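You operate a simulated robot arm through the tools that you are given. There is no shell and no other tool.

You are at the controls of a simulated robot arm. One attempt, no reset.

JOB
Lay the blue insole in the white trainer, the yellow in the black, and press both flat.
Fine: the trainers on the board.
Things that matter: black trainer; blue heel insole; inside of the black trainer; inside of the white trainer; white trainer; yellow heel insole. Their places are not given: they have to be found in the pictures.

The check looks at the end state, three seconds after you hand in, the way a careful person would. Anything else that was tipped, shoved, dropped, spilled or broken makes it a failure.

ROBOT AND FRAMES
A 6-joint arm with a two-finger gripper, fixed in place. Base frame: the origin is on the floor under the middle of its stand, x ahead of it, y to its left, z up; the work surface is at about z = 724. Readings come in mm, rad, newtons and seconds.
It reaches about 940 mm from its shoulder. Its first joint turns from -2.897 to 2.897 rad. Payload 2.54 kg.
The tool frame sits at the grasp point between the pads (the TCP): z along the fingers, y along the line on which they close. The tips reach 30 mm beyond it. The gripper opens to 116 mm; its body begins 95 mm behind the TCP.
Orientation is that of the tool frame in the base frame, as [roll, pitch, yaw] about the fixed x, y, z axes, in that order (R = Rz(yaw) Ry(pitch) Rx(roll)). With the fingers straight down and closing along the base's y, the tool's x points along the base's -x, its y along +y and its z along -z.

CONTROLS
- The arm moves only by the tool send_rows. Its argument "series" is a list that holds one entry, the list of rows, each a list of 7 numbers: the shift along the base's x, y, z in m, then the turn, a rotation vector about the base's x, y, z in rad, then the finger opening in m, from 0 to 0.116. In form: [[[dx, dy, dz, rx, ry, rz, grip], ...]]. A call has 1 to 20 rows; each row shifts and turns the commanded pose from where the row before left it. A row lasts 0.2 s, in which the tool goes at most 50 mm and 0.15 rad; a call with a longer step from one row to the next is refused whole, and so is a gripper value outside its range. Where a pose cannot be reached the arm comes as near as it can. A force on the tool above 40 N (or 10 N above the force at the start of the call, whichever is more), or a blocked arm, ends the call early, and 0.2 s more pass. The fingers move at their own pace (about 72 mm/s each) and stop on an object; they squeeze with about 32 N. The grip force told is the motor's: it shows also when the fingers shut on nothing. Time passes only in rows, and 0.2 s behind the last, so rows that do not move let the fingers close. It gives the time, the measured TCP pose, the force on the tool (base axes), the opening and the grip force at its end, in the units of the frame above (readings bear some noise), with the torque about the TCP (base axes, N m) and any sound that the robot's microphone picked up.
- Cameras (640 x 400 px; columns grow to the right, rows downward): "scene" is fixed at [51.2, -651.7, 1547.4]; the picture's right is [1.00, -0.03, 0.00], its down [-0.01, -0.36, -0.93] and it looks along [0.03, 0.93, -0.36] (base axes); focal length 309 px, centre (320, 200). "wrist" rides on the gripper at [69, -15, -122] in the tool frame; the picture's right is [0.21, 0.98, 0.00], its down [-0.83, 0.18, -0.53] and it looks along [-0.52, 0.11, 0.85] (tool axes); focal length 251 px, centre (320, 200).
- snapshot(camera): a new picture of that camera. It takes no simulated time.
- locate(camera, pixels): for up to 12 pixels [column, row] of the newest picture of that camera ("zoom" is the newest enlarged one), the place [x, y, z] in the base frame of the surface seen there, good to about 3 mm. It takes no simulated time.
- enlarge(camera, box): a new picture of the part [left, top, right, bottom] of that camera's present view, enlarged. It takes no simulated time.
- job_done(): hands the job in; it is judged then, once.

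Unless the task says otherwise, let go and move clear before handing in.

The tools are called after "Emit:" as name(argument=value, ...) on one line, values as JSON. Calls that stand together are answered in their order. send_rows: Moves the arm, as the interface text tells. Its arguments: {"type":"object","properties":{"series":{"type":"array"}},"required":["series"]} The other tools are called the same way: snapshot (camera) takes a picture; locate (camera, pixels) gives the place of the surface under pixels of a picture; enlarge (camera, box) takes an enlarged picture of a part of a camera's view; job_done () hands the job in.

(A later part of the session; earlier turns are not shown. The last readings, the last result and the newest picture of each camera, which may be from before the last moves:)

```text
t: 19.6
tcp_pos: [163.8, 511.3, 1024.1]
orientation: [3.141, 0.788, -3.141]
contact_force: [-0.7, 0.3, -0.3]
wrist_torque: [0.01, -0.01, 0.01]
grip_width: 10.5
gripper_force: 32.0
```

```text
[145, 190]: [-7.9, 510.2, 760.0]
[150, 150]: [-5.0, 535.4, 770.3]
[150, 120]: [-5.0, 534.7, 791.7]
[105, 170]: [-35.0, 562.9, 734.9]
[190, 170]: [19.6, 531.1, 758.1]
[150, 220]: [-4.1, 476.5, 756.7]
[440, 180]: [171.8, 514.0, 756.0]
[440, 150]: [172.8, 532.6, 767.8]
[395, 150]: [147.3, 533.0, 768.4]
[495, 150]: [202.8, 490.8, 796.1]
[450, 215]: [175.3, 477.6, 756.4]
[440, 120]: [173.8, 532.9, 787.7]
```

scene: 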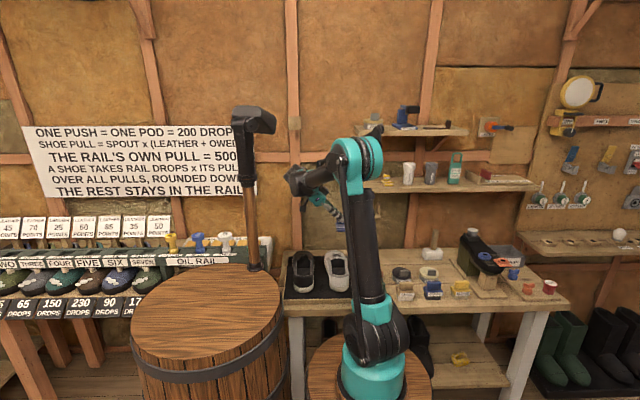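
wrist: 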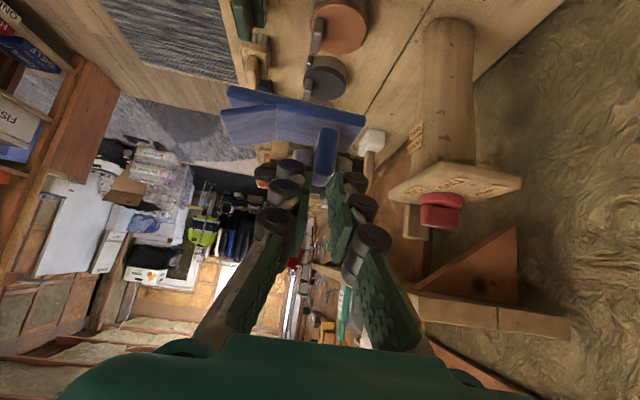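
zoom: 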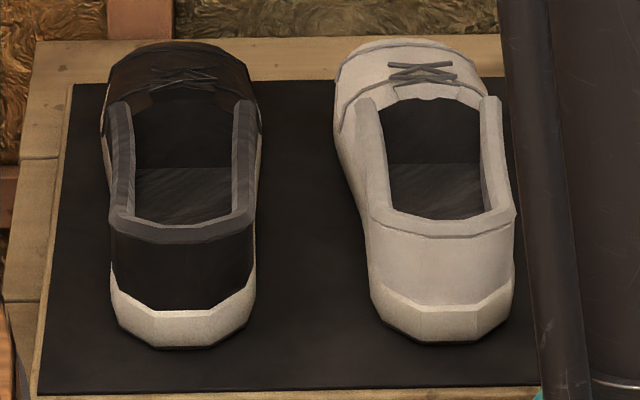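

The white interior is a closed well from y 410 to 533 with its middle at x 167, and black's lies around x -5. I'll lower blue to about 55 mm above its resting height over the white trainer, at TCP (158, 489, 860), and look again.

Emit:
send_rows(series=[[[-0.001, -0.004, -0.025, 0, 0, 0, 0.0], [-0.001, -0.004, -0.03, 0, 0, 0, 0.0], [-0.001, -0.004, -0.03, 0, 0, 0, 0.0], [-0.001, -0.004, -0.03, 0, 0, 0, 0.0], [-0.001, -0.004, -0.03, 0, 0, 0, 0.0], [-0.001, -0.002, -0.019, 0, 0, 0, 0.0], [0, 0, 0, 0, 0, 0, 0.0]]])

Emit:
snapshot(camera="wrist")

Emit:
snapshot(camera="scene")

Emit:
enlarge(camera="scene", box=[270, 215, 370, 305])

```text
t: 21.2
tcp_pos: [160.9, 484.2, 856.3]
orientation: [3.141, 0.786, 3.14]
contact_force: [-0.3, -0.3, -1.9]
wrist_torque: [0.0, -0.01, -0.03]
grip_width: 10.4
gripper_force: 32.2
```

```text
taken
```

wrist: 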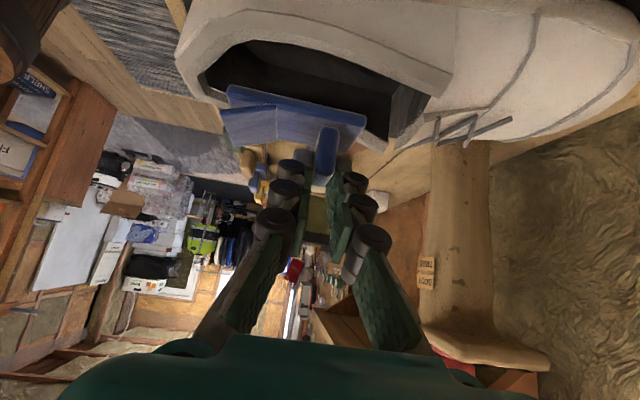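

```text
taken
```

scene: 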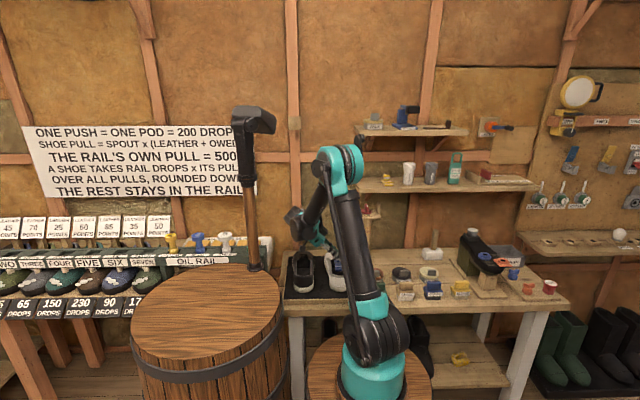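

```text
4.44 times, centred on (320, 260) of scene
```

zoom: 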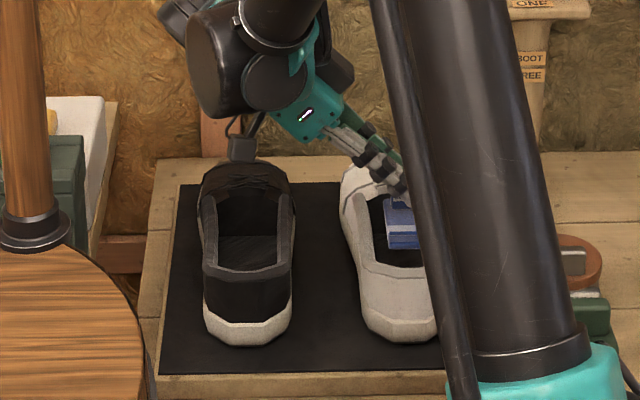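

Blue is hovering over the white well: in the wrist picture the plate at (290,115) sits in front of the opening, spanning (205–450, 40–140). I'll measure the plate and the well together before lowering.

Emit:
enlarge(camera="wrist", box=[170, 10, 470, 190])

Emit:
locate(camera="zoom", pixels=[[125, 165], [410, 225], [400, 270], [110, 215], [250, 200], [75, 140], [170, 75], [300, 80], [440, 160], [475, 190], [500, 150], [430, 240]])

Emit:
locate(camera="zoom", pixels=[[150, 100], [200, 110], [250, 120], [350, 130], [400, 140], [450, 140], [90, 120], [300, 150], [470, 160], [460, 200], [350, 160], [120, 90]])

```text
2.13 times, centred on (320, 100) of wrist
```

zoom: 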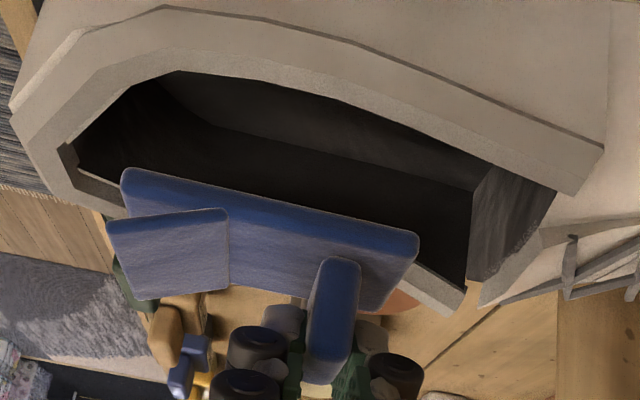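

```text
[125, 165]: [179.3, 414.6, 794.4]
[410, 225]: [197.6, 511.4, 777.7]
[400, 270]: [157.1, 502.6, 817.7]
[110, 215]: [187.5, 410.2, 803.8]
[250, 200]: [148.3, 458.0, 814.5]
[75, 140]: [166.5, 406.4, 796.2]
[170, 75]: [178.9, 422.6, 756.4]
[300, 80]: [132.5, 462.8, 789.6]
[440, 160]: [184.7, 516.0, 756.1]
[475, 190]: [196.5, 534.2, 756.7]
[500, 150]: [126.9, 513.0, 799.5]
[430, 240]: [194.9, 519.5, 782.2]
```

```text
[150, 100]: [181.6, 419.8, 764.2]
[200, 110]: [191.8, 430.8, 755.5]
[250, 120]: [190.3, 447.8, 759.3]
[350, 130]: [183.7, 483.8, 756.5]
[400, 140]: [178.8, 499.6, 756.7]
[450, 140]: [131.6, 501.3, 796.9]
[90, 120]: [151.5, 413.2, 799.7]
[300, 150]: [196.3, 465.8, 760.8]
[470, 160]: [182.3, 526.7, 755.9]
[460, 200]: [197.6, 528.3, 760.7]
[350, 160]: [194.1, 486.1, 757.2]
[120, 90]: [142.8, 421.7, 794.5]
```

The well's right wall is x 197, its front wall y 534 and its heel y about 408, centred on x 167. I'll let the arm settle one row to read the true pose before the final lowering.

Emit:
send_rows(series=[[[0, 0, 0, 0, 0, 0, 0.0], [0, 0, 0, 0, 0, 0, 0.0]]])

```text
t: 21.8
tcp_pos: [159.7, 484.0, 857.3]
orientation: [3.141, 0.787, -3.14]
contact_force: [-0.6, 1.0, 0.9]
wrist_torque: [0.0, -0.01, 0.04]
grip_width: 10.4
gripper_force: 31.9
```

The settled TCP is (159.7, 484.0, 857.3). I'll shift +4.5 mm in y and lower to about 9 mm above resting.

Emit:
send_rows(series=[[[-0.001, 0.0045, 0, 0, 0, 0, 0.0], [-0.0005, 0, -0.011, 0, 0, 0, 0.0], [0, 0, -0.012, 0, 0, 0, 0.0], [0, 0, -0.012, 0, 0, 0, 0.0], [0, 0, -0.011, 0, 0, 0, 0.0], [0, 0, 0, 0, 0, 0, 0.0]]])

Emit:
snapshot(camera="wrist")

Emit:
enlarge(camera="wrist", box=[170, 10, 470, 190])

Emit:
enlarge(camera="scene", box=[280, 230, 370, 300])

```text
t: 23.2
tcp_pos: [157.3, 488.9, 810.6]
orientation: [-3.141, 0.786, 3.141]
contact_force: [0.3, 13.3, 13.6]
wrist_torque: [-0.65, -0.21, 0.17]
grip_width: 18.3
gripper_force: 32.0
```

```text
taken
```

wrist: 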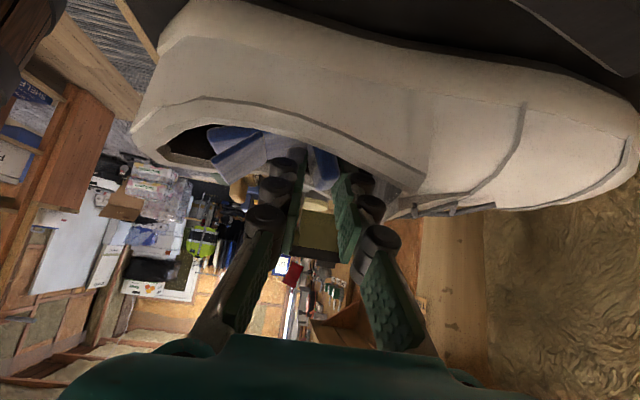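

```text
2.13 times, centred on (320, 100) of wrist
```

zoom: 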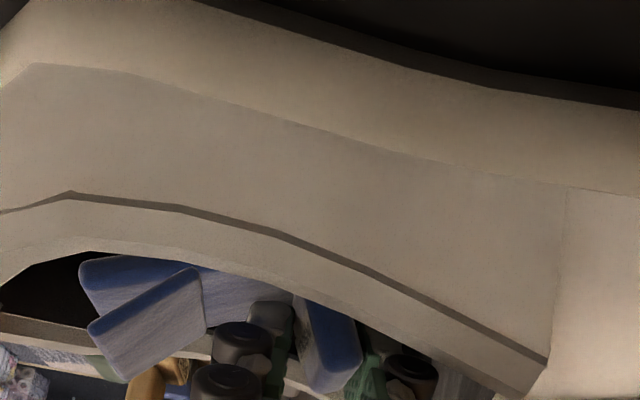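

```text
5.71 times, centred on (325, 265) of scene
```

zoom: 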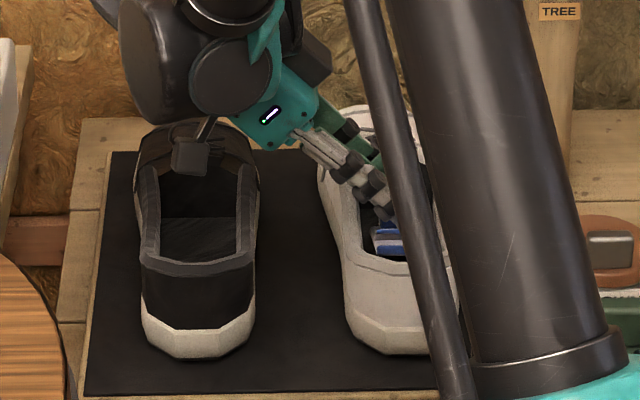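

Contact came early: 13 N, and the grip width went from 10.4 to 18.3, so the insole's heel end caught something and it is tilted in the fingers (tab leaning at zoom (330,345)). I'll back up and look at where it touched.

Emit:
send_rows(series=[[[0, 0, 0.01, 0, 0, 0, 0.0], [0, 0, 0.012, 0, 0, 0, 0.0], [0, 0, 0.012, 0, 0, 0, 0.0], [0, 0, 0.012, 0, 0, 0, 0.0], [0, 0, 0.01, 0, 0, 0, 0.0], [0, 0, 0, 0, 0, 0, 0.0]]])

Emit:
snapshot(camera="wrist")

Emit:
enlarge(camera="wrist", box=[170, 10, 470, 190])

Emit:
enlarge(camera="scene", box=[280, 230, 370, 300])

```text
t: 24.6
tcp_pos: [158.1, 489.6, 869.6]
orientation: [3.141, 0.788, -3.141]
contact_force: [-0.4, -1.2, -0.3]
wrist_torque: [-0.04, -0.03, 0.01]
grip_width: 10.7
gripper_force: 31.8
```

```text
taken
```

wrist: 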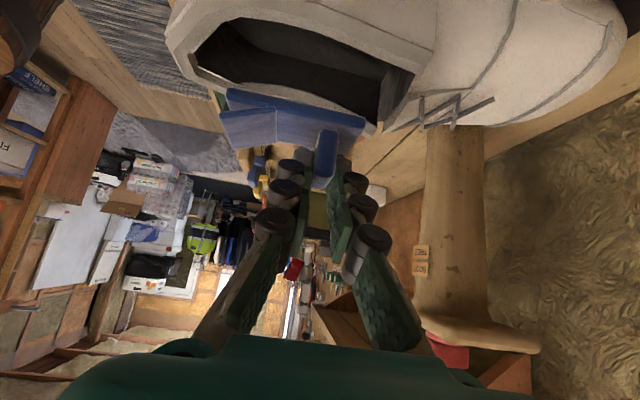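

```text
2.13 times, centred on (320, 100) of wrist
```

zoom: 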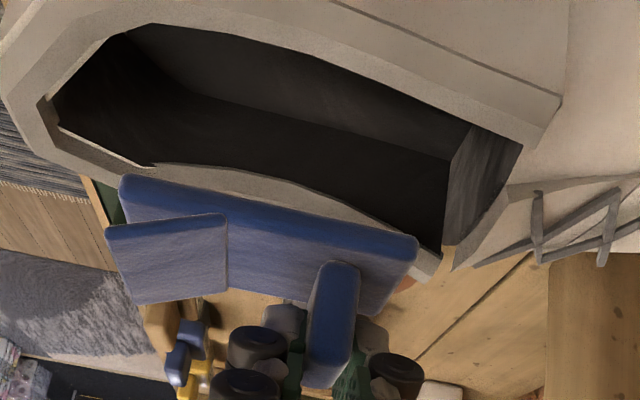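

```text
5.71 times, centred on (325, 265) of scene
```

zoom: 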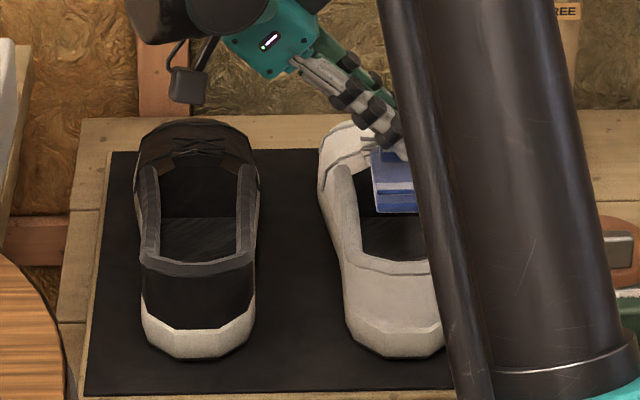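

The insole swung back level when lifted (grip 10.7 mm), so it is still well held. I'll measure the plate and the heel rim in this picture to see how much y offset is needed.

Emit:
locate(camera="wrist", pixels=[[231, 100], [230, 125], [225, 115], [300, 110], [360, 130], [327, 180], [326, 140], [322, 160], [345, 125], [260, 140], [275, 120], [240, 105]])

Emit:
locate(camera="zoom", pixels=[[388, 180], [388, 210], [400, 190], [395, 160], [370, 260], [400, 265], [340, 190], [365, 240], [420, 262], [380, 265], [350, 180], [340, 340]])

Emit:
enlarge(camera="wrist", box=[170, 10, 320, 110])

Emit:
locate(camera="zoom", pixels=[[115, 160], [125, 200], [90, 200], [130, 215], [200, 260], [300, 290], [170, 90], [240, 60], [400, 100], [280, 190], [350, 290], [100, 150]])

```text
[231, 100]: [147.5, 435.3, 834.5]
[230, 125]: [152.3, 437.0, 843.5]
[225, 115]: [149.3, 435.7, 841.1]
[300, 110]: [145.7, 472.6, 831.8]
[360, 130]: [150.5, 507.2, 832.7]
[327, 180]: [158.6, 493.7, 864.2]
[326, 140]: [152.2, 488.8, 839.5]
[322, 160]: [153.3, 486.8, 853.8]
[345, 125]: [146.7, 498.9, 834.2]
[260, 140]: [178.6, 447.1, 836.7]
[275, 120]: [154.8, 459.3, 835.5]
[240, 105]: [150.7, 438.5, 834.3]
```

```text
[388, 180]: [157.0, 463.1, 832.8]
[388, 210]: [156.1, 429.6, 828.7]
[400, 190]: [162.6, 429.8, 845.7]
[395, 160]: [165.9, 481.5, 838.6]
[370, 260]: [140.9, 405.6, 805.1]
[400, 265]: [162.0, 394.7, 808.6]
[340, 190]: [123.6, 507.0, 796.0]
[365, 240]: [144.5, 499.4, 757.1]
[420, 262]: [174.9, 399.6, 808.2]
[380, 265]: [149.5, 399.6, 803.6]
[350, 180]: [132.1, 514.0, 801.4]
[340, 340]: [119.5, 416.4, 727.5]
```

```text
4.00 times, centred on (245, 60) of wrist
```

zoom: 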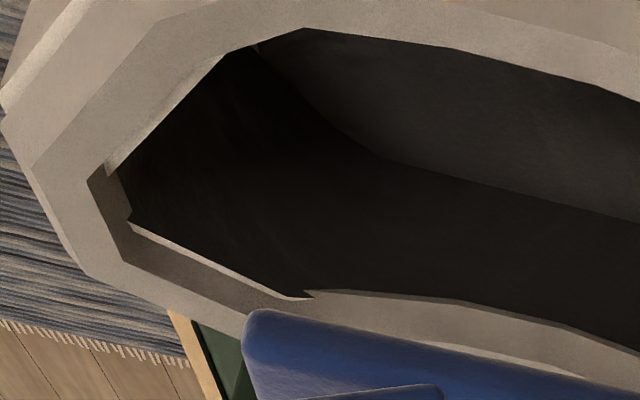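

```text
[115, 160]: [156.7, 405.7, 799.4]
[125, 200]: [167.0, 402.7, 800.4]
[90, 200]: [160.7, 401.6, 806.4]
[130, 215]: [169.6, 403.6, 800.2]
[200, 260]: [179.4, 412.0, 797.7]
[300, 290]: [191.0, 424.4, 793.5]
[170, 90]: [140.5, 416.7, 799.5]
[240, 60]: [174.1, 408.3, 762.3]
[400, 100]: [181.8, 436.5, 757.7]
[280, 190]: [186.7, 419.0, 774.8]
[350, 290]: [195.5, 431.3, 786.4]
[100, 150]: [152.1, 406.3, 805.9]
```

Visually the plate's heel end (y 432) should clear the rim (y 404–424), yet it caught there, so the real rim is probably thicker than it looks. I'll move 10 mm toward the toe and lower only to the rim level, checking forces in small steps.

Emit:
send_rows(series=[[[0, 0.005, 0, 0, 0, 0, 0.0], [0, 0.005, 0, 0, 0, 0, 0.0], [0, 0, -0.01, 0, 0, 0, 0.0], [0, 0, -0.01, 0, 0, 0, 0.0], [0, 0, -0.008, 0, 0, 0, 0.0], [0, 0, 0, 0, 0, 0, 0.0]]])

Emit:
send_rows(series=[[[0, 0, -0.003, 0, 0, 0, 0.0], [0, 0, -0.003, 0, 0, 0, 0.0]]])

Emit:
send_rows(series=[[[0, 0, -0.003, 0, 0, 0, 0.0], [0, 0, -0.003, 0, 0, 0, 0.0]]])

Emit:
enlarge(camera="wrist", box=[170, 10, 470, 190])

```text
t: 26.0
tcp_pos: [157.4, 500.8, 841.1]
orientation: [3.141, 0.785, -3.141]
contact_force: [-0.7, -0.6, 0.1]
wrist_torque: [-0.02, 0.01, 0.02]
grip_width: 10.8
gripper_force: 32.0
```

```text
t: 26.6
tcp_pos: [157.8, 501.4, 834.7]
orientation: [3.141, 0.788, 3.141]
contact_force: [-0.6, -0.3, 0.0]
wrist_torque: [0.0, -0.04, 0.0]
grip_width: 10.7
gripper_force: 31.7
```

```text
t: 27.2
tcp_pos: [158.0, 500.7, 828.6]
orientation: [-3.141, 0.787, 3.141]
contact_force: [-0.6, 0.9, 0.6]
wrist_torque: [-0.02, 0.01, -0.01]
grip_width: 10.3
gripper_force: 32.1
```

```text
2.13 times, centred on (320, 100) of wrist
```

zoom: 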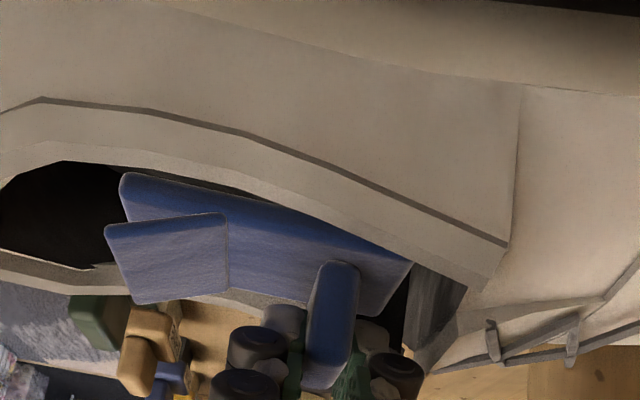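

TCP z is 828.6 with the plate already below the rim and no contact force, so the +10 mm shift cleared the heel. I'll keep lowering in small steps.

Emit:
send_rows(series=[[[0, 0, -0.003, 0, 0, 0, 0.0], [0, 0, -0.003, 0, 0, 0, 0.0]]])

Emit:
send_rows(series=[[[0, 0, -0.003, 0, 0, 0, 0.0], [0, 0, -0.003, 0, 0, 0, 0.0]]])

Emit:
send_rows(series=[[[0, 0, -0.002, 0, 0, 0, 0.0], [0, 0, -0.002, 0, 0, 0, 0.0]]])

Emit:
enlarge(camera="wrist", box=[170, 10, 470, 190])

```text
t: 27.8
tcp_pos: [157.4, 499.5, 822.8]
orientation: [3.141, 0.788, -3.14]
contact_force: [-0.1, -1.0, -0.1]
wrist_torque: [-0.01, 0.01, 0.0]
grip_width: 10.4
gripper_force: 31.8
```

```text
t: 28.4
tcp_pos: [157.7, 499.7, 816.4]
orientation: [-3.141, 0.786, 3.14]
contact_force: [-0.3, 0.2, 0.2]
wrist_torque: [0.01, 0.04, -0.03]
grip_width: 10.4
gripper_force: 32.1
```

```text
t: 29.0
tcp_pos: [156.4, 498.3, 811.4]
orientation: [-3.141, 0.787, 3.14]
contact_force: [0.2, 0.7, 0.2]
wrist_torque: [-0.01, -0.02, -0.02]
grip_width: 10.6
gripper_force: 32.3
```

```text
2.13 times, centred on (320, 100) of wrist
```

zoom: 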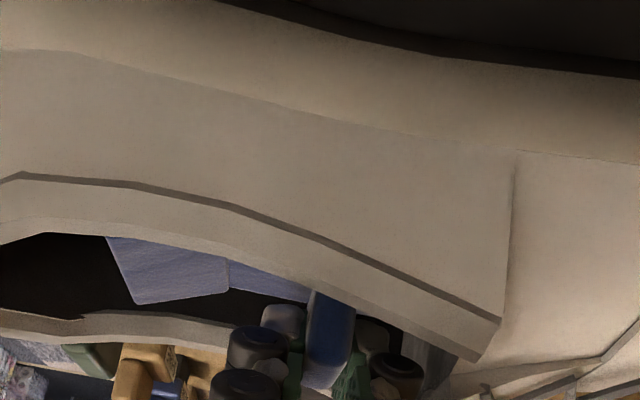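

Still no contact at z 811, with the plate bottom about 9 mm above the floor. I'll continue in 4 mm and then smaller steps until it touches.

Emit:
send_rows(series=[[[0, 0, -0.002, 0, 0, 0, 0.0], [0, 0, -0.002, 0, 0, 0, 0.0]]])

Emit:
send_rows(series=[[[0, 0, -0.0015, 0, 0, 0, 0.0], [0, 0, -0.0015, 0, 0, 0, 0.0]]])

Emit:
send_rows(series=[[[0, 0, -0.001, 0, 0, 0, 0.0], [0, 0, 0, 0, 0, 0, 0.0]]])

```text
t: 29.6
tcp_pos: [155.7, 500.1, 808.8]
orientation: [-3.141, 0.786, 3.141]
contact_force: [0.4, 0.1, -0.3]
wrist_torque: [0.01, 0.03, -0.03]
grip_width: 10.8
gripper_force: 31.8
```

```text
t: 30.2
tcp_pos: [157.2, 498.8, 804.4]
orientation: [3.141, 0.786, -3.141]
contact_force: [-0.8, -1.2, -0.9]
wrist_torque: [0.02, 0.0, 0.02]
grip_width: 10.3
gripper_force: 31.8
```

```text
t: 30.8
tcp_pos: [157.2, 500.5, 804.5]
orientation: [3.141, 0.787, -3.142]
contact_force: [0.1, -0.8, -0.8]
wrist_torque: [0.01, 0.0, -0.02]
grip_width: 10.4
gripper_force: 32.3
```

TCP is at z 804.5 with no contact; touchdown is expected around 802. I'll lower 1 mm at a time.

Emit:
send_rows(series=[[[0, 0, -0.001, 0, 0, 0, 0.0], [0, 0, 0, 0, 0, 0, 0.0]]])

Emit:
send_rows(series=[[[0, 0, -0.001, 0, 0, 0, 0.0], [0, 0, 0, 0, 0, 0, 0.0]]])

Emit:
send_rows(series=[[[0, 0, -0.001, 0, 0, 0, 0.0], [0, 0, 0, 0, 0, 0, 0.0]]])

```text
t: 31.4
tcp_pos: [157.3, 500.4, 803.0]
orientation: [3.141, 0.786, 3.141]
contact_force: [0.5, 0.4, -0.9]
wrist_torque: [-0.01, 0.01, -0.02]
grip_width: 10.7
gripper_force: 32.4
```

```text
t: 32.0
tcp_pos: [157.9, 500.1, 801.1]
orientation: [3.141, 0.786, -3.141]
contact_force: [-0.1, 0.4, 1.7]
wrist_torque: [-0.02, 0.06, 0.01]
grip_width: 10.3
gripper_force: 32.2
```

```text
t: 32.6
tcp_pos: [156.5, 500.4, 801.4]
orientation: [3.141, 0.788, 3.141]
contact_force: [-0.2, 1.3, 13.3]
wrist_torque: [0.03, -0.03, -0.02]
grip_width: 10.4
gripper_force: 32.2
```

The insole has touched down flat: 13 N upward at z 801.4 and grip unchanged at 10.4 mm, so it isn't tilted. I'll open to 18 mm, keeping the toe-side roller off the tongue, and check.

Emit:
send_rows(series=[[[0, 0, 0, 0, 0, 0, 0.018], [0, 0, 0, 0, 0, 0, 0.018], [0, 0, 0, 0, 0, 0, 0.018]]])

Emit:
snapshot(camera="wrist")

Emit:
enlarge(camera="wrist", box=[170, 90, 470, 240])

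Emit:
enlarge(camera="scene", box=[280, 230, 370, 300])

```text
t: 33.4
tcp_pos: [156.7, 500.8, 800.6]
orientation: [3.141, 0.787, -3.141]
contact_force: [0.1, 0.3, 0.2]
wrist_torque: [0.02, -0.04, 0.0]
grip_width: 17.9
gripper_force: 0.0
```

```text
taken
```

wrist: 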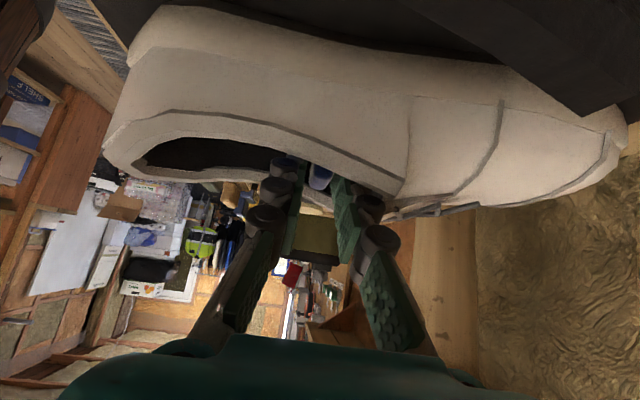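

```text
2.13 times, centred on (320, 165) of wrist
```

zoom: 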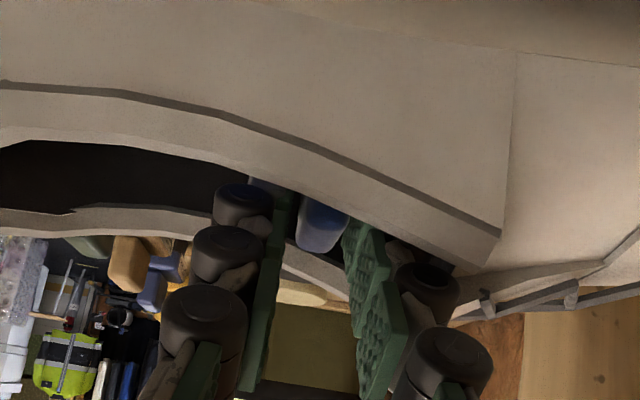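

```text
5.71 times, centred on (325, 265) of scene
```

zoom: 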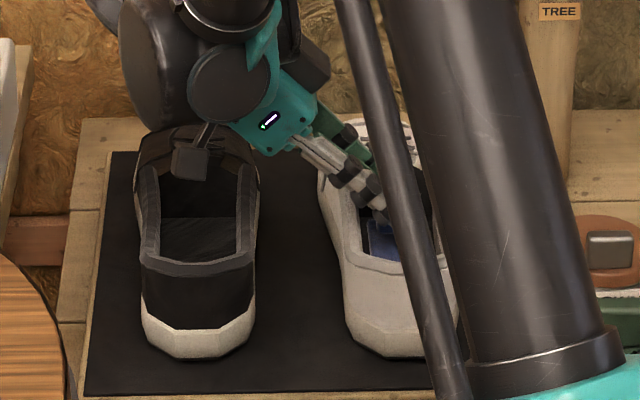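

Fingers are open 17.9 mm with no residual force, and the tab stands free between the pads. I'll back out along the tool axis and then rise.

Emit:
send_rows(series=[[[-0.004, 0, 0.005, 0, 0, 0, 0.018], [-0.008, 0, 0.01, 0, 0, 0, 0.018], [-0.01, 0, 0.012, 0, 0, 0, 0.018], [-0.01, 0, 0.014, 0, 0, 0, 0.018], [-0.01, 0, 0.02, 0, 0, 0, 0.018], [0, 0, 0.03, 0, 0, 0, 0.03], [0, 0, 0.035, 0, 0, 0, 0.04], [0, 0, 0.035, 0, 0, 0, 0.04], [0, 0, 0.035, 0, 0, 0, 0.04], [0, 0, 0.03, 0, 0, 0, 0.04], [0, 0, 0, 0, 0, 0, 0.04]]])

Emit:
snapshot(camera="wrist")

Emit:
snapshot(camera="scene")

Emit:
enlarge(camera="scene", box=[280, 230, 370, 300])

```text
t: 35.8
tcp_pos: [115.1, 500.4, 1024.6]
orientation: [-3.141, 0.787, -3.142]
contact_force: [0.0, -0.6, -0.2]
wrist_torque: [-0.03, -0.01, -0.03]
grip_width: 39.9
gripper_force: 0.1
```

```text
taken
```

wrist: 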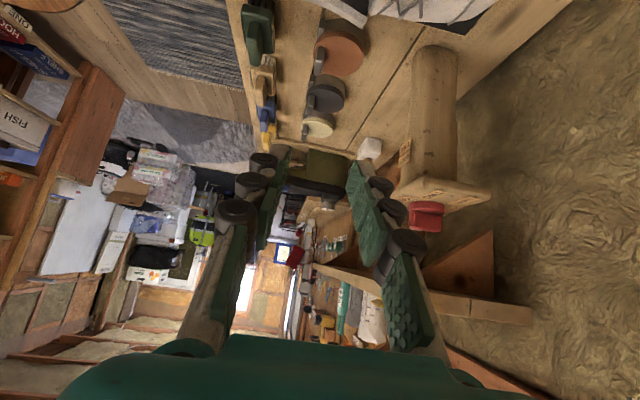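

```text
taken
```

scene: 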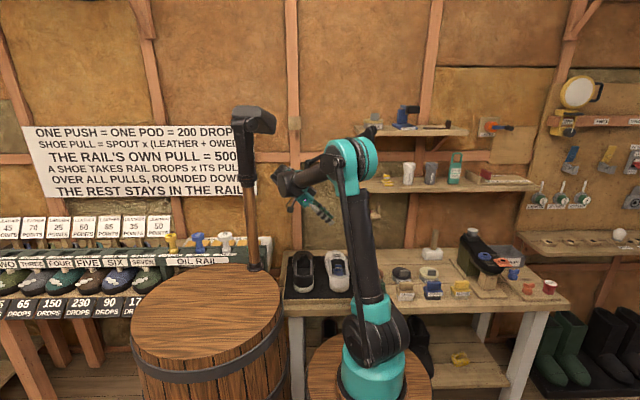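

```text
5.71 times, centred on (325, 265) of scene
```

zoom: 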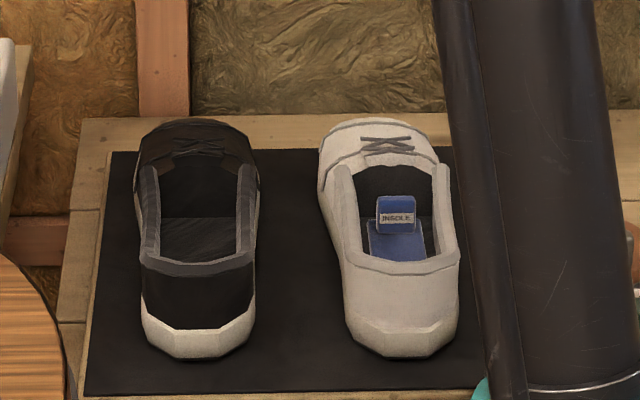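

The blue insole sits upright inside the white trainer (zoom (395,235)) and nothing else moved. The yellow one is deeper under the upper shelf, so I'll check the wrist's outline and the shelf's left end to pick a shallower tilt.

Emit:
enlarge(camera="scene", box=[260, 110, 420, 230])

Emit:
locate(camera="zoom", pixels=[[70, 245], [110, 290], [170, 300], [190, 330], [250, 380], [285, 430], [60, 290], [130, 250], [200, 245], [290, 170], [340, 190], [150, 350]])

Emit:
locate(camera="scene", pixels=[[359, 136], [359, 131], [362, 130], [367, 128], [380, 135], [387, 176], [384, 186], [394, 186], [363, 183], [362, 190], [359, 127], [372, 143]])

```text
3.33 times, centred on (340, 170) of scene
```

zoom: 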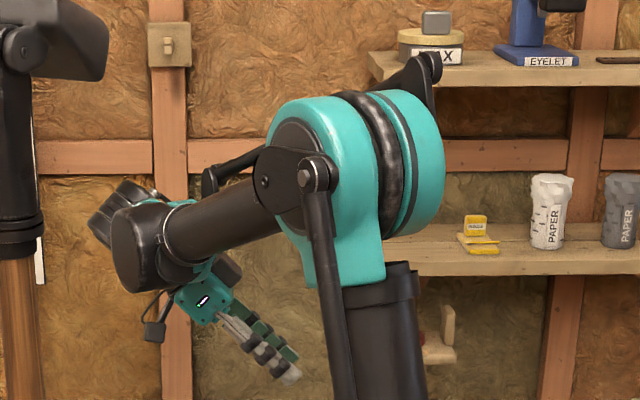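

```text
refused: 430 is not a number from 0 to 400
```

```text
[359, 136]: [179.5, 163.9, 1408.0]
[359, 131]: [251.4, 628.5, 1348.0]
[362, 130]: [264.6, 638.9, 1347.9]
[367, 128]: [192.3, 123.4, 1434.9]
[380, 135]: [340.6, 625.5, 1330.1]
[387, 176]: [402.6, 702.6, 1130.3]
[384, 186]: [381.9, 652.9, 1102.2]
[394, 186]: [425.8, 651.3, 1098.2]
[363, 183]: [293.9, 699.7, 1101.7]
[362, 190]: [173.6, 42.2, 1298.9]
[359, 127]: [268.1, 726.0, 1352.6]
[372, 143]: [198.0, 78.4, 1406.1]
```

The upper shelf's left end is at x 251 and its underside at z 1330. I'll measure the wrist, forearm and its thin rod in this view to see whether a shallower side approach to yellow (x about 400) clears it.

Emit:
locate(camera="zoom", pixels=[[235, 163], [208, 185], [215, 172], [220, 215], [180, 230], [140, 245], [110, 210], [255, 155], [425, 62], [165, 205], [230, 275], [205, 300]])

Emit:
enlarge(camera="scene", box=[366, 160, 416, 200])

Emit:
locate(camera="zoom", pixels=[[270, 190], [215, 200], [245, 205], [300, 205], [240, 250], [310, 250], [220, 310], [330, 310], [215, 290], [330, 290], [270, 250], [270, 310]])

```text
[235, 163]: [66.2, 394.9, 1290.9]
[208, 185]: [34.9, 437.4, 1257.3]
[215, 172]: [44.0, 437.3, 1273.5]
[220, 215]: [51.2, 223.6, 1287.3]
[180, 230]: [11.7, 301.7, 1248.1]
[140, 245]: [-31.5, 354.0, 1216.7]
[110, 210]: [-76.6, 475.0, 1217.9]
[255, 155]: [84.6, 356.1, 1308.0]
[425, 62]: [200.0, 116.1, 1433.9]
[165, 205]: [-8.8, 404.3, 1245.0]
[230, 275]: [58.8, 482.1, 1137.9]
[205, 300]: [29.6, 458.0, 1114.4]
```

```text
10.00 times, centred on (391, 180) of scene
```

zoom: 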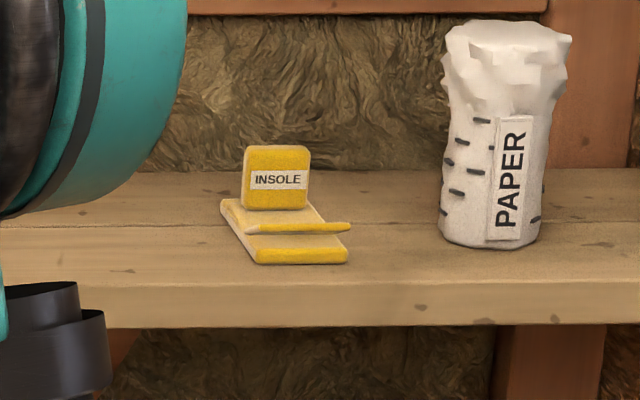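

```text
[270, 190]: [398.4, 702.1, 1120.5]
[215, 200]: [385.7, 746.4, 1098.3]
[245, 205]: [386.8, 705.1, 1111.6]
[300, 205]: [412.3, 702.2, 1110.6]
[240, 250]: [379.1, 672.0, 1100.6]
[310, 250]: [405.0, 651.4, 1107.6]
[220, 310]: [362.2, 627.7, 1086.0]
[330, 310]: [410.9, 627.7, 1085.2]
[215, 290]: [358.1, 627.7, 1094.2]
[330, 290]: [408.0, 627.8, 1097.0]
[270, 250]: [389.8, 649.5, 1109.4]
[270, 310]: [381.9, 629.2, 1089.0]
```

Yellow's tab is centred at (400, 708), and a side approach there would put the forearm rod into the upper shelf's end. So I'll grasp yellow from the front (closing along x), set it down where blue was, and then repeat the proven side grasp; first I'll swing back to the front-facing orientation at a safe distance.

Emit:
send_rows(series=[[[0.02, -0.01, 0.03, 0, 0.131, 0, 0.05], [0.02, -0.01, 0.03, 0, 0.131, 0, 0.05], [0.02, -0.01, 0.03, 0, 0.131, 0, 0.05], [0.02, -0.01, 0.03, 0, 0.131, 0, 0.05], [0.02, -0.01, 0.03, 0, 0.131, 0, 0.05], [0.02, -0.01, 0.03, 0, 0.131, 0, 0.05], [0.03, -0.001, 0.018, 0, 0, -0.07, 0.05], [0.03, -0.001, 0.018, 0, 0, -0.1, 0.05], [0.03, -0.001, 0.018, 0, 0, -0.14, 0.05], [0.03, -0.001, 0.018, 0, 0, -0.14, 0.05], [0.03, -0.001, 0.018, 0, 0, -0.14, 0.05], [0.015, -0.001, 0.006, 0, 0, -0.14, 0.05], [0, 0, 0, 0, 0, -0.14, 0.05], [0, 0, 0, 0, 0, -0.14, 0.05], [0, 0, 0, 0, 0, -0.14, 0.05], [0, 0, 0, 0, 0, -0.14, 0.05], [0, 0, 0, 0, 0, -0.14, 0.05], [0, 0, 0, 0, 0, -0.1408, 0.05], [0, 0, 0, 0, 0, 0, 0.05]]])

Emit:
snapshot(camera="scene")

```text
t: 39.8
tcp_pos: [398.8, 434.7, 1303.7]
orientation: [-3.14, 0.0, 1.569]
contact_force: [0.0, -0.2, 1.1]
wrist_torque: [0.02, 0.02, 0.03]
grip_width: 50.1
gripper_force: 0.1
```

```text
taken
```

scene: 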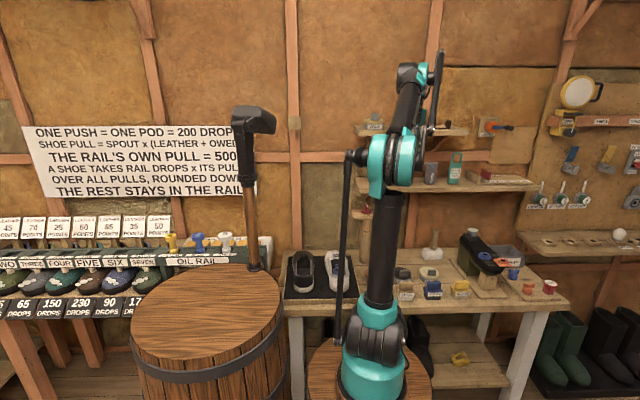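

The arm reached (399, 435, 1304) with no limits hit. Now I'll tilt 45° toward +y while easing to about (400, 480, 1210) and look at yellow.

Emit:
send_rows(series=[[[0, 0.008, -0.015, 0.131, 0, 0, 0.05], [0, 0.008, -0.015, 0.131, 0, 0, 0.05], [0, 0.008, -0.015, 0.131, 0, 0, 0.05], [0, 0.008, -0.015, 0.131, 0, 0, 0.05], [0, 0.008, -0.015, 0.131, 0, 0, 0.05], [0, 0.008, -0.015, 0.131, 0, 0, 0.05], [0, 0, 0, 0, 0, 0, 0.05]]])

Emit:
snapshot(camera="wrist")

Emit:
snapshot(camera="scene")

Emit:
enlarge(camera="scene", box=[350, 80, 470, 200])

```text
t: 41.4
tcp_pos: [399.8, 482.1, 1213.5]
orientation: [-3.141, -0.787, 1.571]
contact_force: [-0.1, 1.0, 0.7]
wrist_torque: [0.02, 0.04, 0.0]
grip_width: 50.0
gripper_force: 0.1
```

```text
taken
```

wrist: 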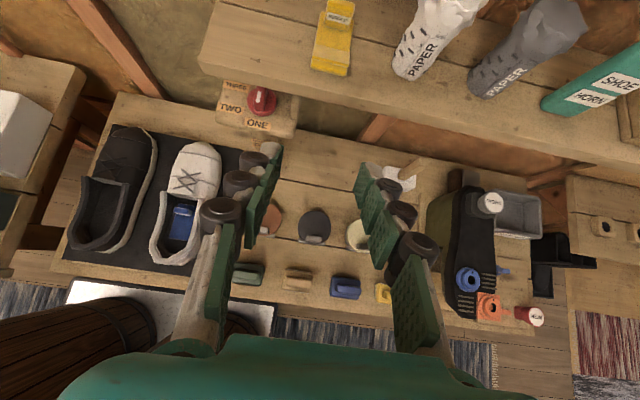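

```text
taken
```

scene: 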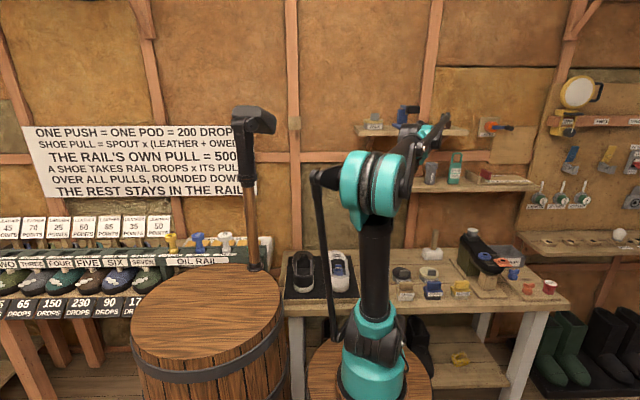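

```text
3.33 times, centred on (410, 140) of scene
```

zoom: 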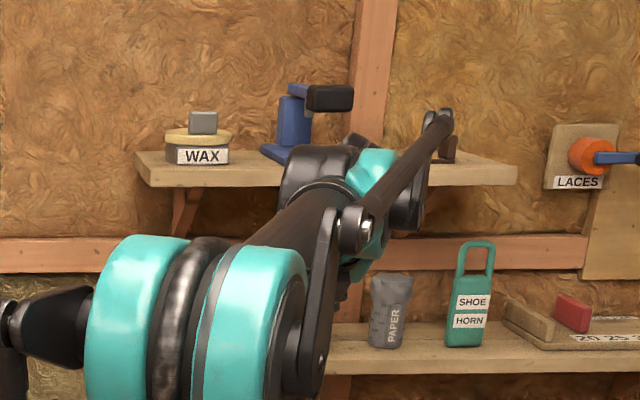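

The wrist view shows yellow at (333,38) with a clear front approach, and both trainers undisturbed at left. I'll measure the foremost arm parts against the upper shelf before moving in.

Emit:
locate(camera="zoom", pixels=[[437, 118], [440, 130], [425, 170], [370, 165], [410, 205], [320, 165], [355, 145], [375, 155], [385, 220], [300, 155], [345, 150], [405, 170]])

Emit:
enlarge(camera="wrist", box=[290, 0, 390, 80])

Emit:
locate(camera="zoom", pixels=[[245, 30], [330, 50], [290, 50], [255, 60], [335, 80], [240, 120], [330, 130], [220, 230], [320, 260], [215, 285], [310, 320], [280, 200]])

```text
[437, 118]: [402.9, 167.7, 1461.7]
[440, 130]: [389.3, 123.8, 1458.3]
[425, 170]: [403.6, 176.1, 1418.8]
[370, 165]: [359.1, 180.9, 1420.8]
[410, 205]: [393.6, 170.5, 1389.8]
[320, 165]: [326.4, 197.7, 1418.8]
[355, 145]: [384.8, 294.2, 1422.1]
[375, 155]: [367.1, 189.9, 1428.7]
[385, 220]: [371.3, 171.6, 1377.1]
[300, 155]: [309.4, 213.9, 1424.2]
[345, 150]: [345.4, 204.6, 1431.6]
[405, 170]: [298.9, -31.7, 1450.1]
```

```text
5.00 times, centred on (340, 40) of wrist
```

zoom: 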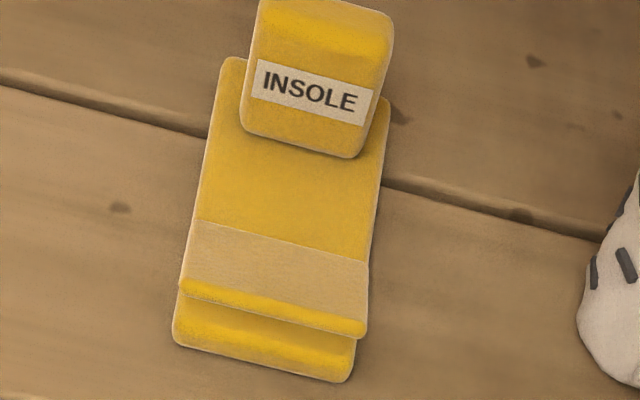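

```text
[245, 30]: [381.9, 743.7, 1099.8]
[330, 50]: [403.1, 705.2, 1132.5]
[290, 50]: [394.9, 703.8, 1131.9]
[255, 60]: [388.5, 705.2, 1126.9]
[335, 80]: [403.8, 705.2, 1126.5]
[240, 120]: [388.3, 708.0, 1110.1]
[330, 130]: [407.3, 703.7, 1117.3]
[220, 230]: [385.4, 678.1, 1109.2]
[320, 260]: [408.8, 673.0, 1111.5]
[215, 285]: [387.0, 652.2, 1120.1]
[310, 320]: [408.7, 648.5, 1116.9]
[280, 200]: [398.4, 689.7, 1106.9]
```

Arm parts trail well behind the tool (y 190 lower), so only the gripper enters under the shelf. I'll come in low at z 1150 with a 56 mm opening so the fingers straddle yellow, up to (400, 690, 1150).

Emit:
send_rows(series=[[[0, 0.0236, -0.0126, 0, 0, 0, 0.056], [0, 0.0236, -0.0126, 0, 0, 0, 0.056], [0, 0.0236, -0.0126, 0, 0, 0, 0.056], [0, 0.0236, -0.0126, 0, 0, 0, 0.056], [0, 0.0236, -0.0126, 0, 0, 0, 0.056], [0, 0.015, 0, 0, 0, 0, 0.056], [0, 0.015, 0, 0, 0, 0, 0.056], [0, 0, 0, 0, 0, 0, 0.056]]])

Emit:
snapshot(camera="wrist")

Emit:
snapshot(camera="scene")

```text
t: 43.2
tcp_pos: [401.2, 630.2, 1148.5]
orientation: [3.141, -0.788, 1.571]
contact_force: [0.3, 1.1, 0.4]
wrist_torque: [-0.01, -0.01, -0.03]
grip_width: 56.1
gripper_force: 0.2
```

```text
taken
```

wrist: 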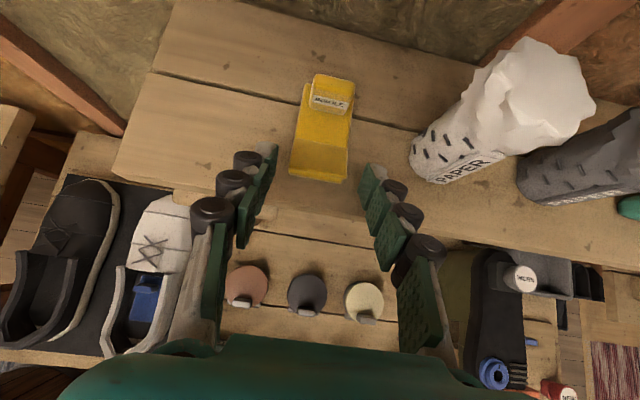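

```text
taken
```

scene: 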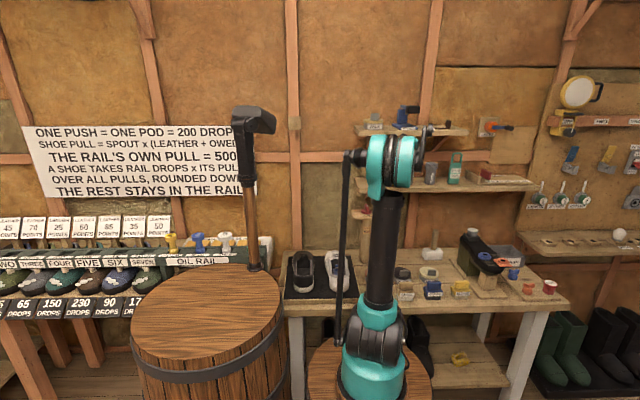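

Yellow lies straight ahead at (322,130), centred between the fingertips (about columns 270 and 368). I'll refine the tab's position from this closer view.

Emit:
enlarge(camera="wrist", box=[270, 60, 380, 200])

Emit:
locate(camera="zoom", pixels=[[270, 100], [370, 100], [290, 60], [370, 70], [320, 105], [240, 130], [390, 160], [210, 300], [350, 330], [320, 60], [320, 75], [310, 130]])

```text
2.86 times, centred on (325, 130) of wrist
```

zoom: 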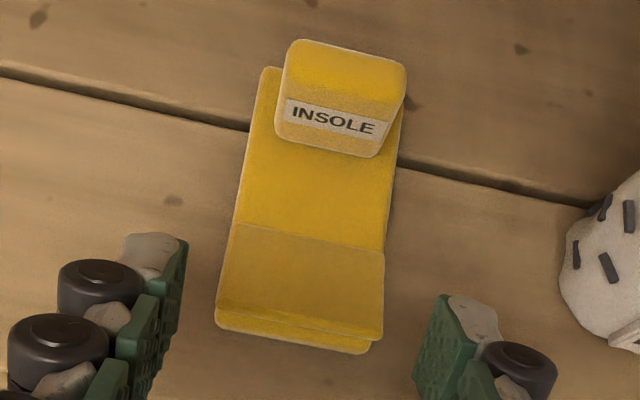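

```text
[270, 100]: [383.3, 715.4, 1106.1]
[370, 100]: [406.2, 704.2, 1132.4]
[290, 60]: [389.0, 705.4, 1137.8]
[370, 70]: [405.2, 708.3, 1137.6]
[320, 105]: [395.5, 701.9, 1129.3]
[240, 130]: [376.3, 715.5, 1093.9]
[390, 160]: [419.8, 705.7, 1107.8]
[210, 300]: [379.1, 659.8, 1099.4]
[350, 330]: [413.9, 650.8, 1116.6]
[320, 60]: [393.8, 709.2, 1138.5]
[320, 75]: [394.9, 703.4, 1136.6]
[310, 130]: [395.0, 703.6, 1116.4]
```

The tab is centred at x 400, matching the tool. I'll advance 65 mm so the pads come alongside it, then lower 4 mm and look.

Emit:
send_rows(series=[[[0, 0.012, 0, 0, 0, 0, 0.056], [0, 0.013, 0, 0, 0, 0, 0.056], [0, 0.014, 0, 0, 0, 0, 0.056], [0, 0.014, 0, 0, 0, 0, 0.056], [0, 0.012, 0, 0, 0, 0, 0.056], [0, 0, -0.004, 0, 0, 0, 0.056], [0, 0, 0, 0, 0, 0, 0.056]]])

Emit:
snapshot(camera="wrist")

Emit:
enlarge(camera="wrist", box=[220, 90, 420, 230])

Emit:
enlarge(camera="scene", box=[350, 80, 470, 200])

```text
t: 44.8
tcp_pos: [400.8, 695.4, 1147.2]
orientation: [-3.141, -0.787, 1.571]
contact_force: [-0.8, 0.6, 0.1]
wrist_torque: [0.02, -0.02, 0.0]
grip_width: 55.6
gripper_force: 0.1
```

```text
taken
```

wrist: 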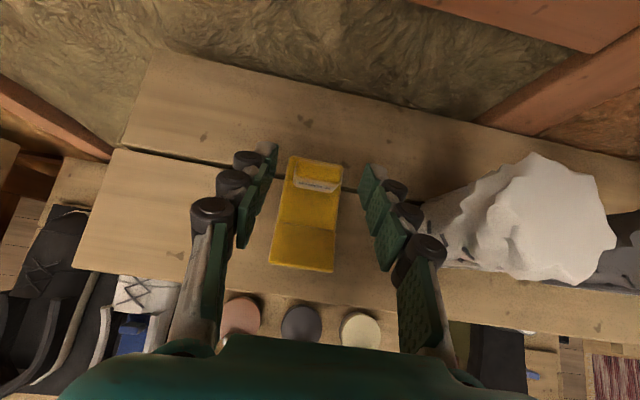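

```text
2.86 times, centred on (320, 160) of wrist
```

zoom: 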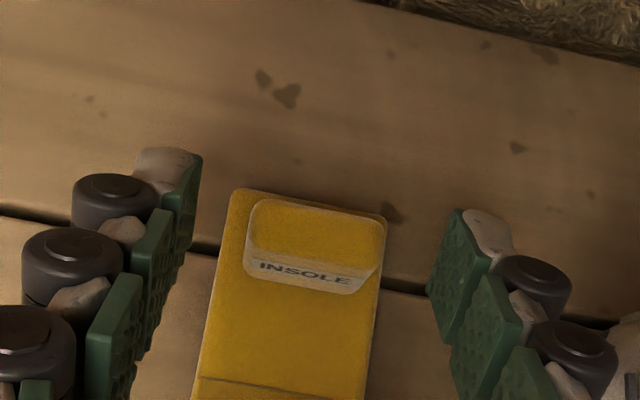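

```text
3.33 times, centred on (410, 140) of scene
```

zoom: 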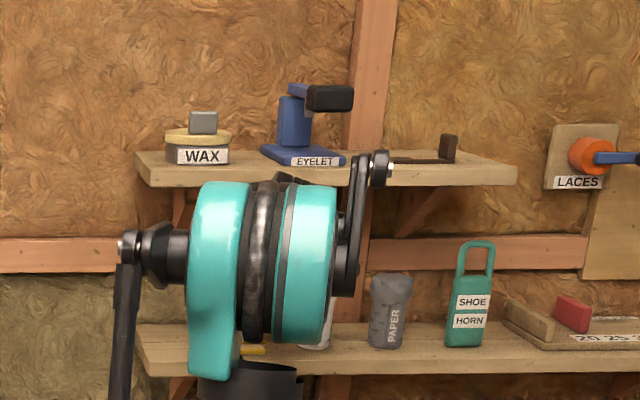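

The tab sits between the pads (zoom (315,240)) with the paper roll clear of the right finger and no contact force. I'll close on it.

Emit:
send_rows(series=[[[0, 0, 0, 0, 0, 0, 0.04], [0, 0, 0, 0, 0, 0, 0.03], [0, 0, 0, 0, 0, 0, 0.02], [0, 0, 0, 0, 0, 0, 0.02], [0, 0, 0, 0, 0, 0, 0.02]]])

Emit:
enlarge(camera="wrist", box=[220, 90, 420, 230])

```text
t: 46.0
tcp_pos: [401.3, 695.3, 1146.7]
orientation: [-3.141, -0.785, 1.573]
contact_force: [0.8, -0.2, 0.7]
wrist_torque: [-0.01, 0.03, 0.0]
grip_width: 28.6
gripper_force: 32.3
```

```text
2.86 times, centred on (320, 160) of wrist
```

zoom: 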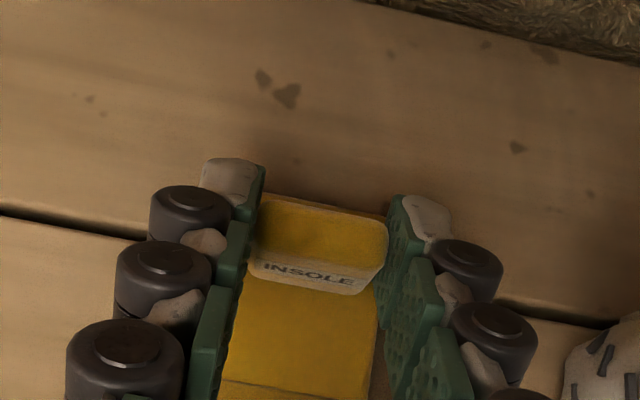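

Yellow's tab is held: 28.6 mm at 32 N. I'll lift 9 mm, carry it left by 88 mm to the spot where blue was, and check before setting down.

Emit:
send_rows(series=[[[0, 0, 0.004, 0, 0, 0, 0.02], [0, 0, 0.005, 0, 0, 0, 0.02], [-0.01, 0, 0, 0, 0, 0, 0.02], [-0.018, 0, 0, 0, 0, 0, 0.02], [-0.02, 0, 0, 0, 0, 0, 0.02], [-0.02, 0, 0, 0, 0, 0, 0.02], [-0.015, 0, 0, 0, 0, 0, 0.02], [-0.005, 0, 0, 0, 0, 0, 0.02], [0, 0, 0, 0, 0, 0, 0.02]]])

Emit:
snapshot(camera="wrist")

Emit:
snapshot(camera="scene")

```text
t: 48.0
tcp_pos: [312.7, 696.3, 1156.1]
orientation: [-3.141, -0.789, 1.571]
contact_force: [1.2, -0.8, 0.1]
wrist_torque: [0.02, -0.01, 0.0]
grip_width: 28.3
gripper_force: 32.4
```

```text
taken
```

wrist: 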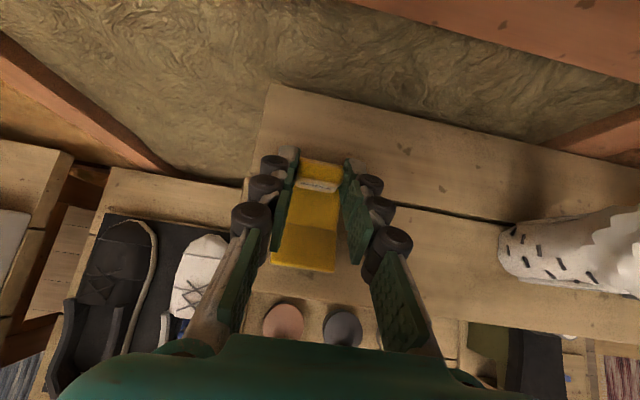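

```text
taken
```

scene: 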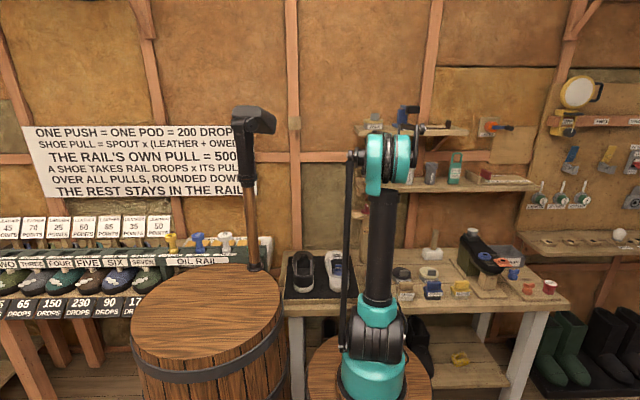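

Yellow is carried level to (312.7, 696, 1156) over blue's old spot. I'll lower it in small steps until it rests on the shelf.

Emit:
send_rows(series=[[[0, 0, -0.003, 0, 0, 0, 0.02], [0, 0, -0.003, 0, 0, 0, 0.02], [0, 0, -0.001, 0, 0, 0, 0.02]]])

Emit:
send_rows(series=[[[0, 0, -0.001, 0, 0, 0, 0.02], [0, 0, 0, 0, 0, 0, 0.02]]])

Emit:
send_rows(series=[[[0, 0, -0.001, 0, 0, 0, 0.02], [0, 0, 0, 0, 0, 0, 0.02]]])

```text
t: 48.8
tcp_pos: [312.2, 696.5, 1148.2]
orientation: [-3.141, -0.788, 1.571]
contact_force: [1.1, -0.4, 0.1]
wrist_torque: [-0.01, 0.02, 0.01]
grip_width: 28.4
gripper_force: 31.9
```

```text
t: 49.4
tcp_pos: [312.4, 695.6, 1148.1]
orientation: [3.14, -0.786, 1.571]
contact_force: [0.2, 0.4, -0.3]
wrist_torque: [-0.04, -0.01, 0.02]
grip_width: 28.3
gripper_force: 31.9
```

```text
t: 50.0
tcp_pos: [311.9, 696.0, 1147.7]
orientation: [3.141, -0.787, 1.571]
contact_force: [-0.2, -0.9, -0.7]
wrist_torque: [0.02, -0.03, -0.01]
grip_width: 28.1
gripper_force: 31.8
```

It is within about a millimetre of the shelf (grasp height was 1146.7). I'll lower 1 mm more twice to touch.

Emit:
send_rows(series=[[[0, 0, -0.001, 0, 0, 0, 0.02], [0, 0, 0, 0, 0, 0, 0.02]]])

Emit:
send_rows(series=[[[0, 0, -0.0007, 0, 0, 0, 0.02], [0, 0, 0, 0, 0, 0, 0.02]]])

```text
t: 50.6
tcp_pos: [312.7, 695.4, 1146.7]
orientation: [-3.142, -0.787, 1.571]
contact_force: [1.2, 2.2, 13.0]
wrist_torque: [0.03, 0.01, -0.02]
grip_width: 28.3
gripper_force: 32.1
```

```text
t: 51.2
tcp_pos: [313.5, 694.3, 1146.5]
orientation: [-3.141, -0.787, 1.571]
contact_force: [0.8, 3.8, 19.4]
wrist_torque: [0.25, -0.01, -0.02]
grip_width: 28.4
gripper_force: 32.2
```

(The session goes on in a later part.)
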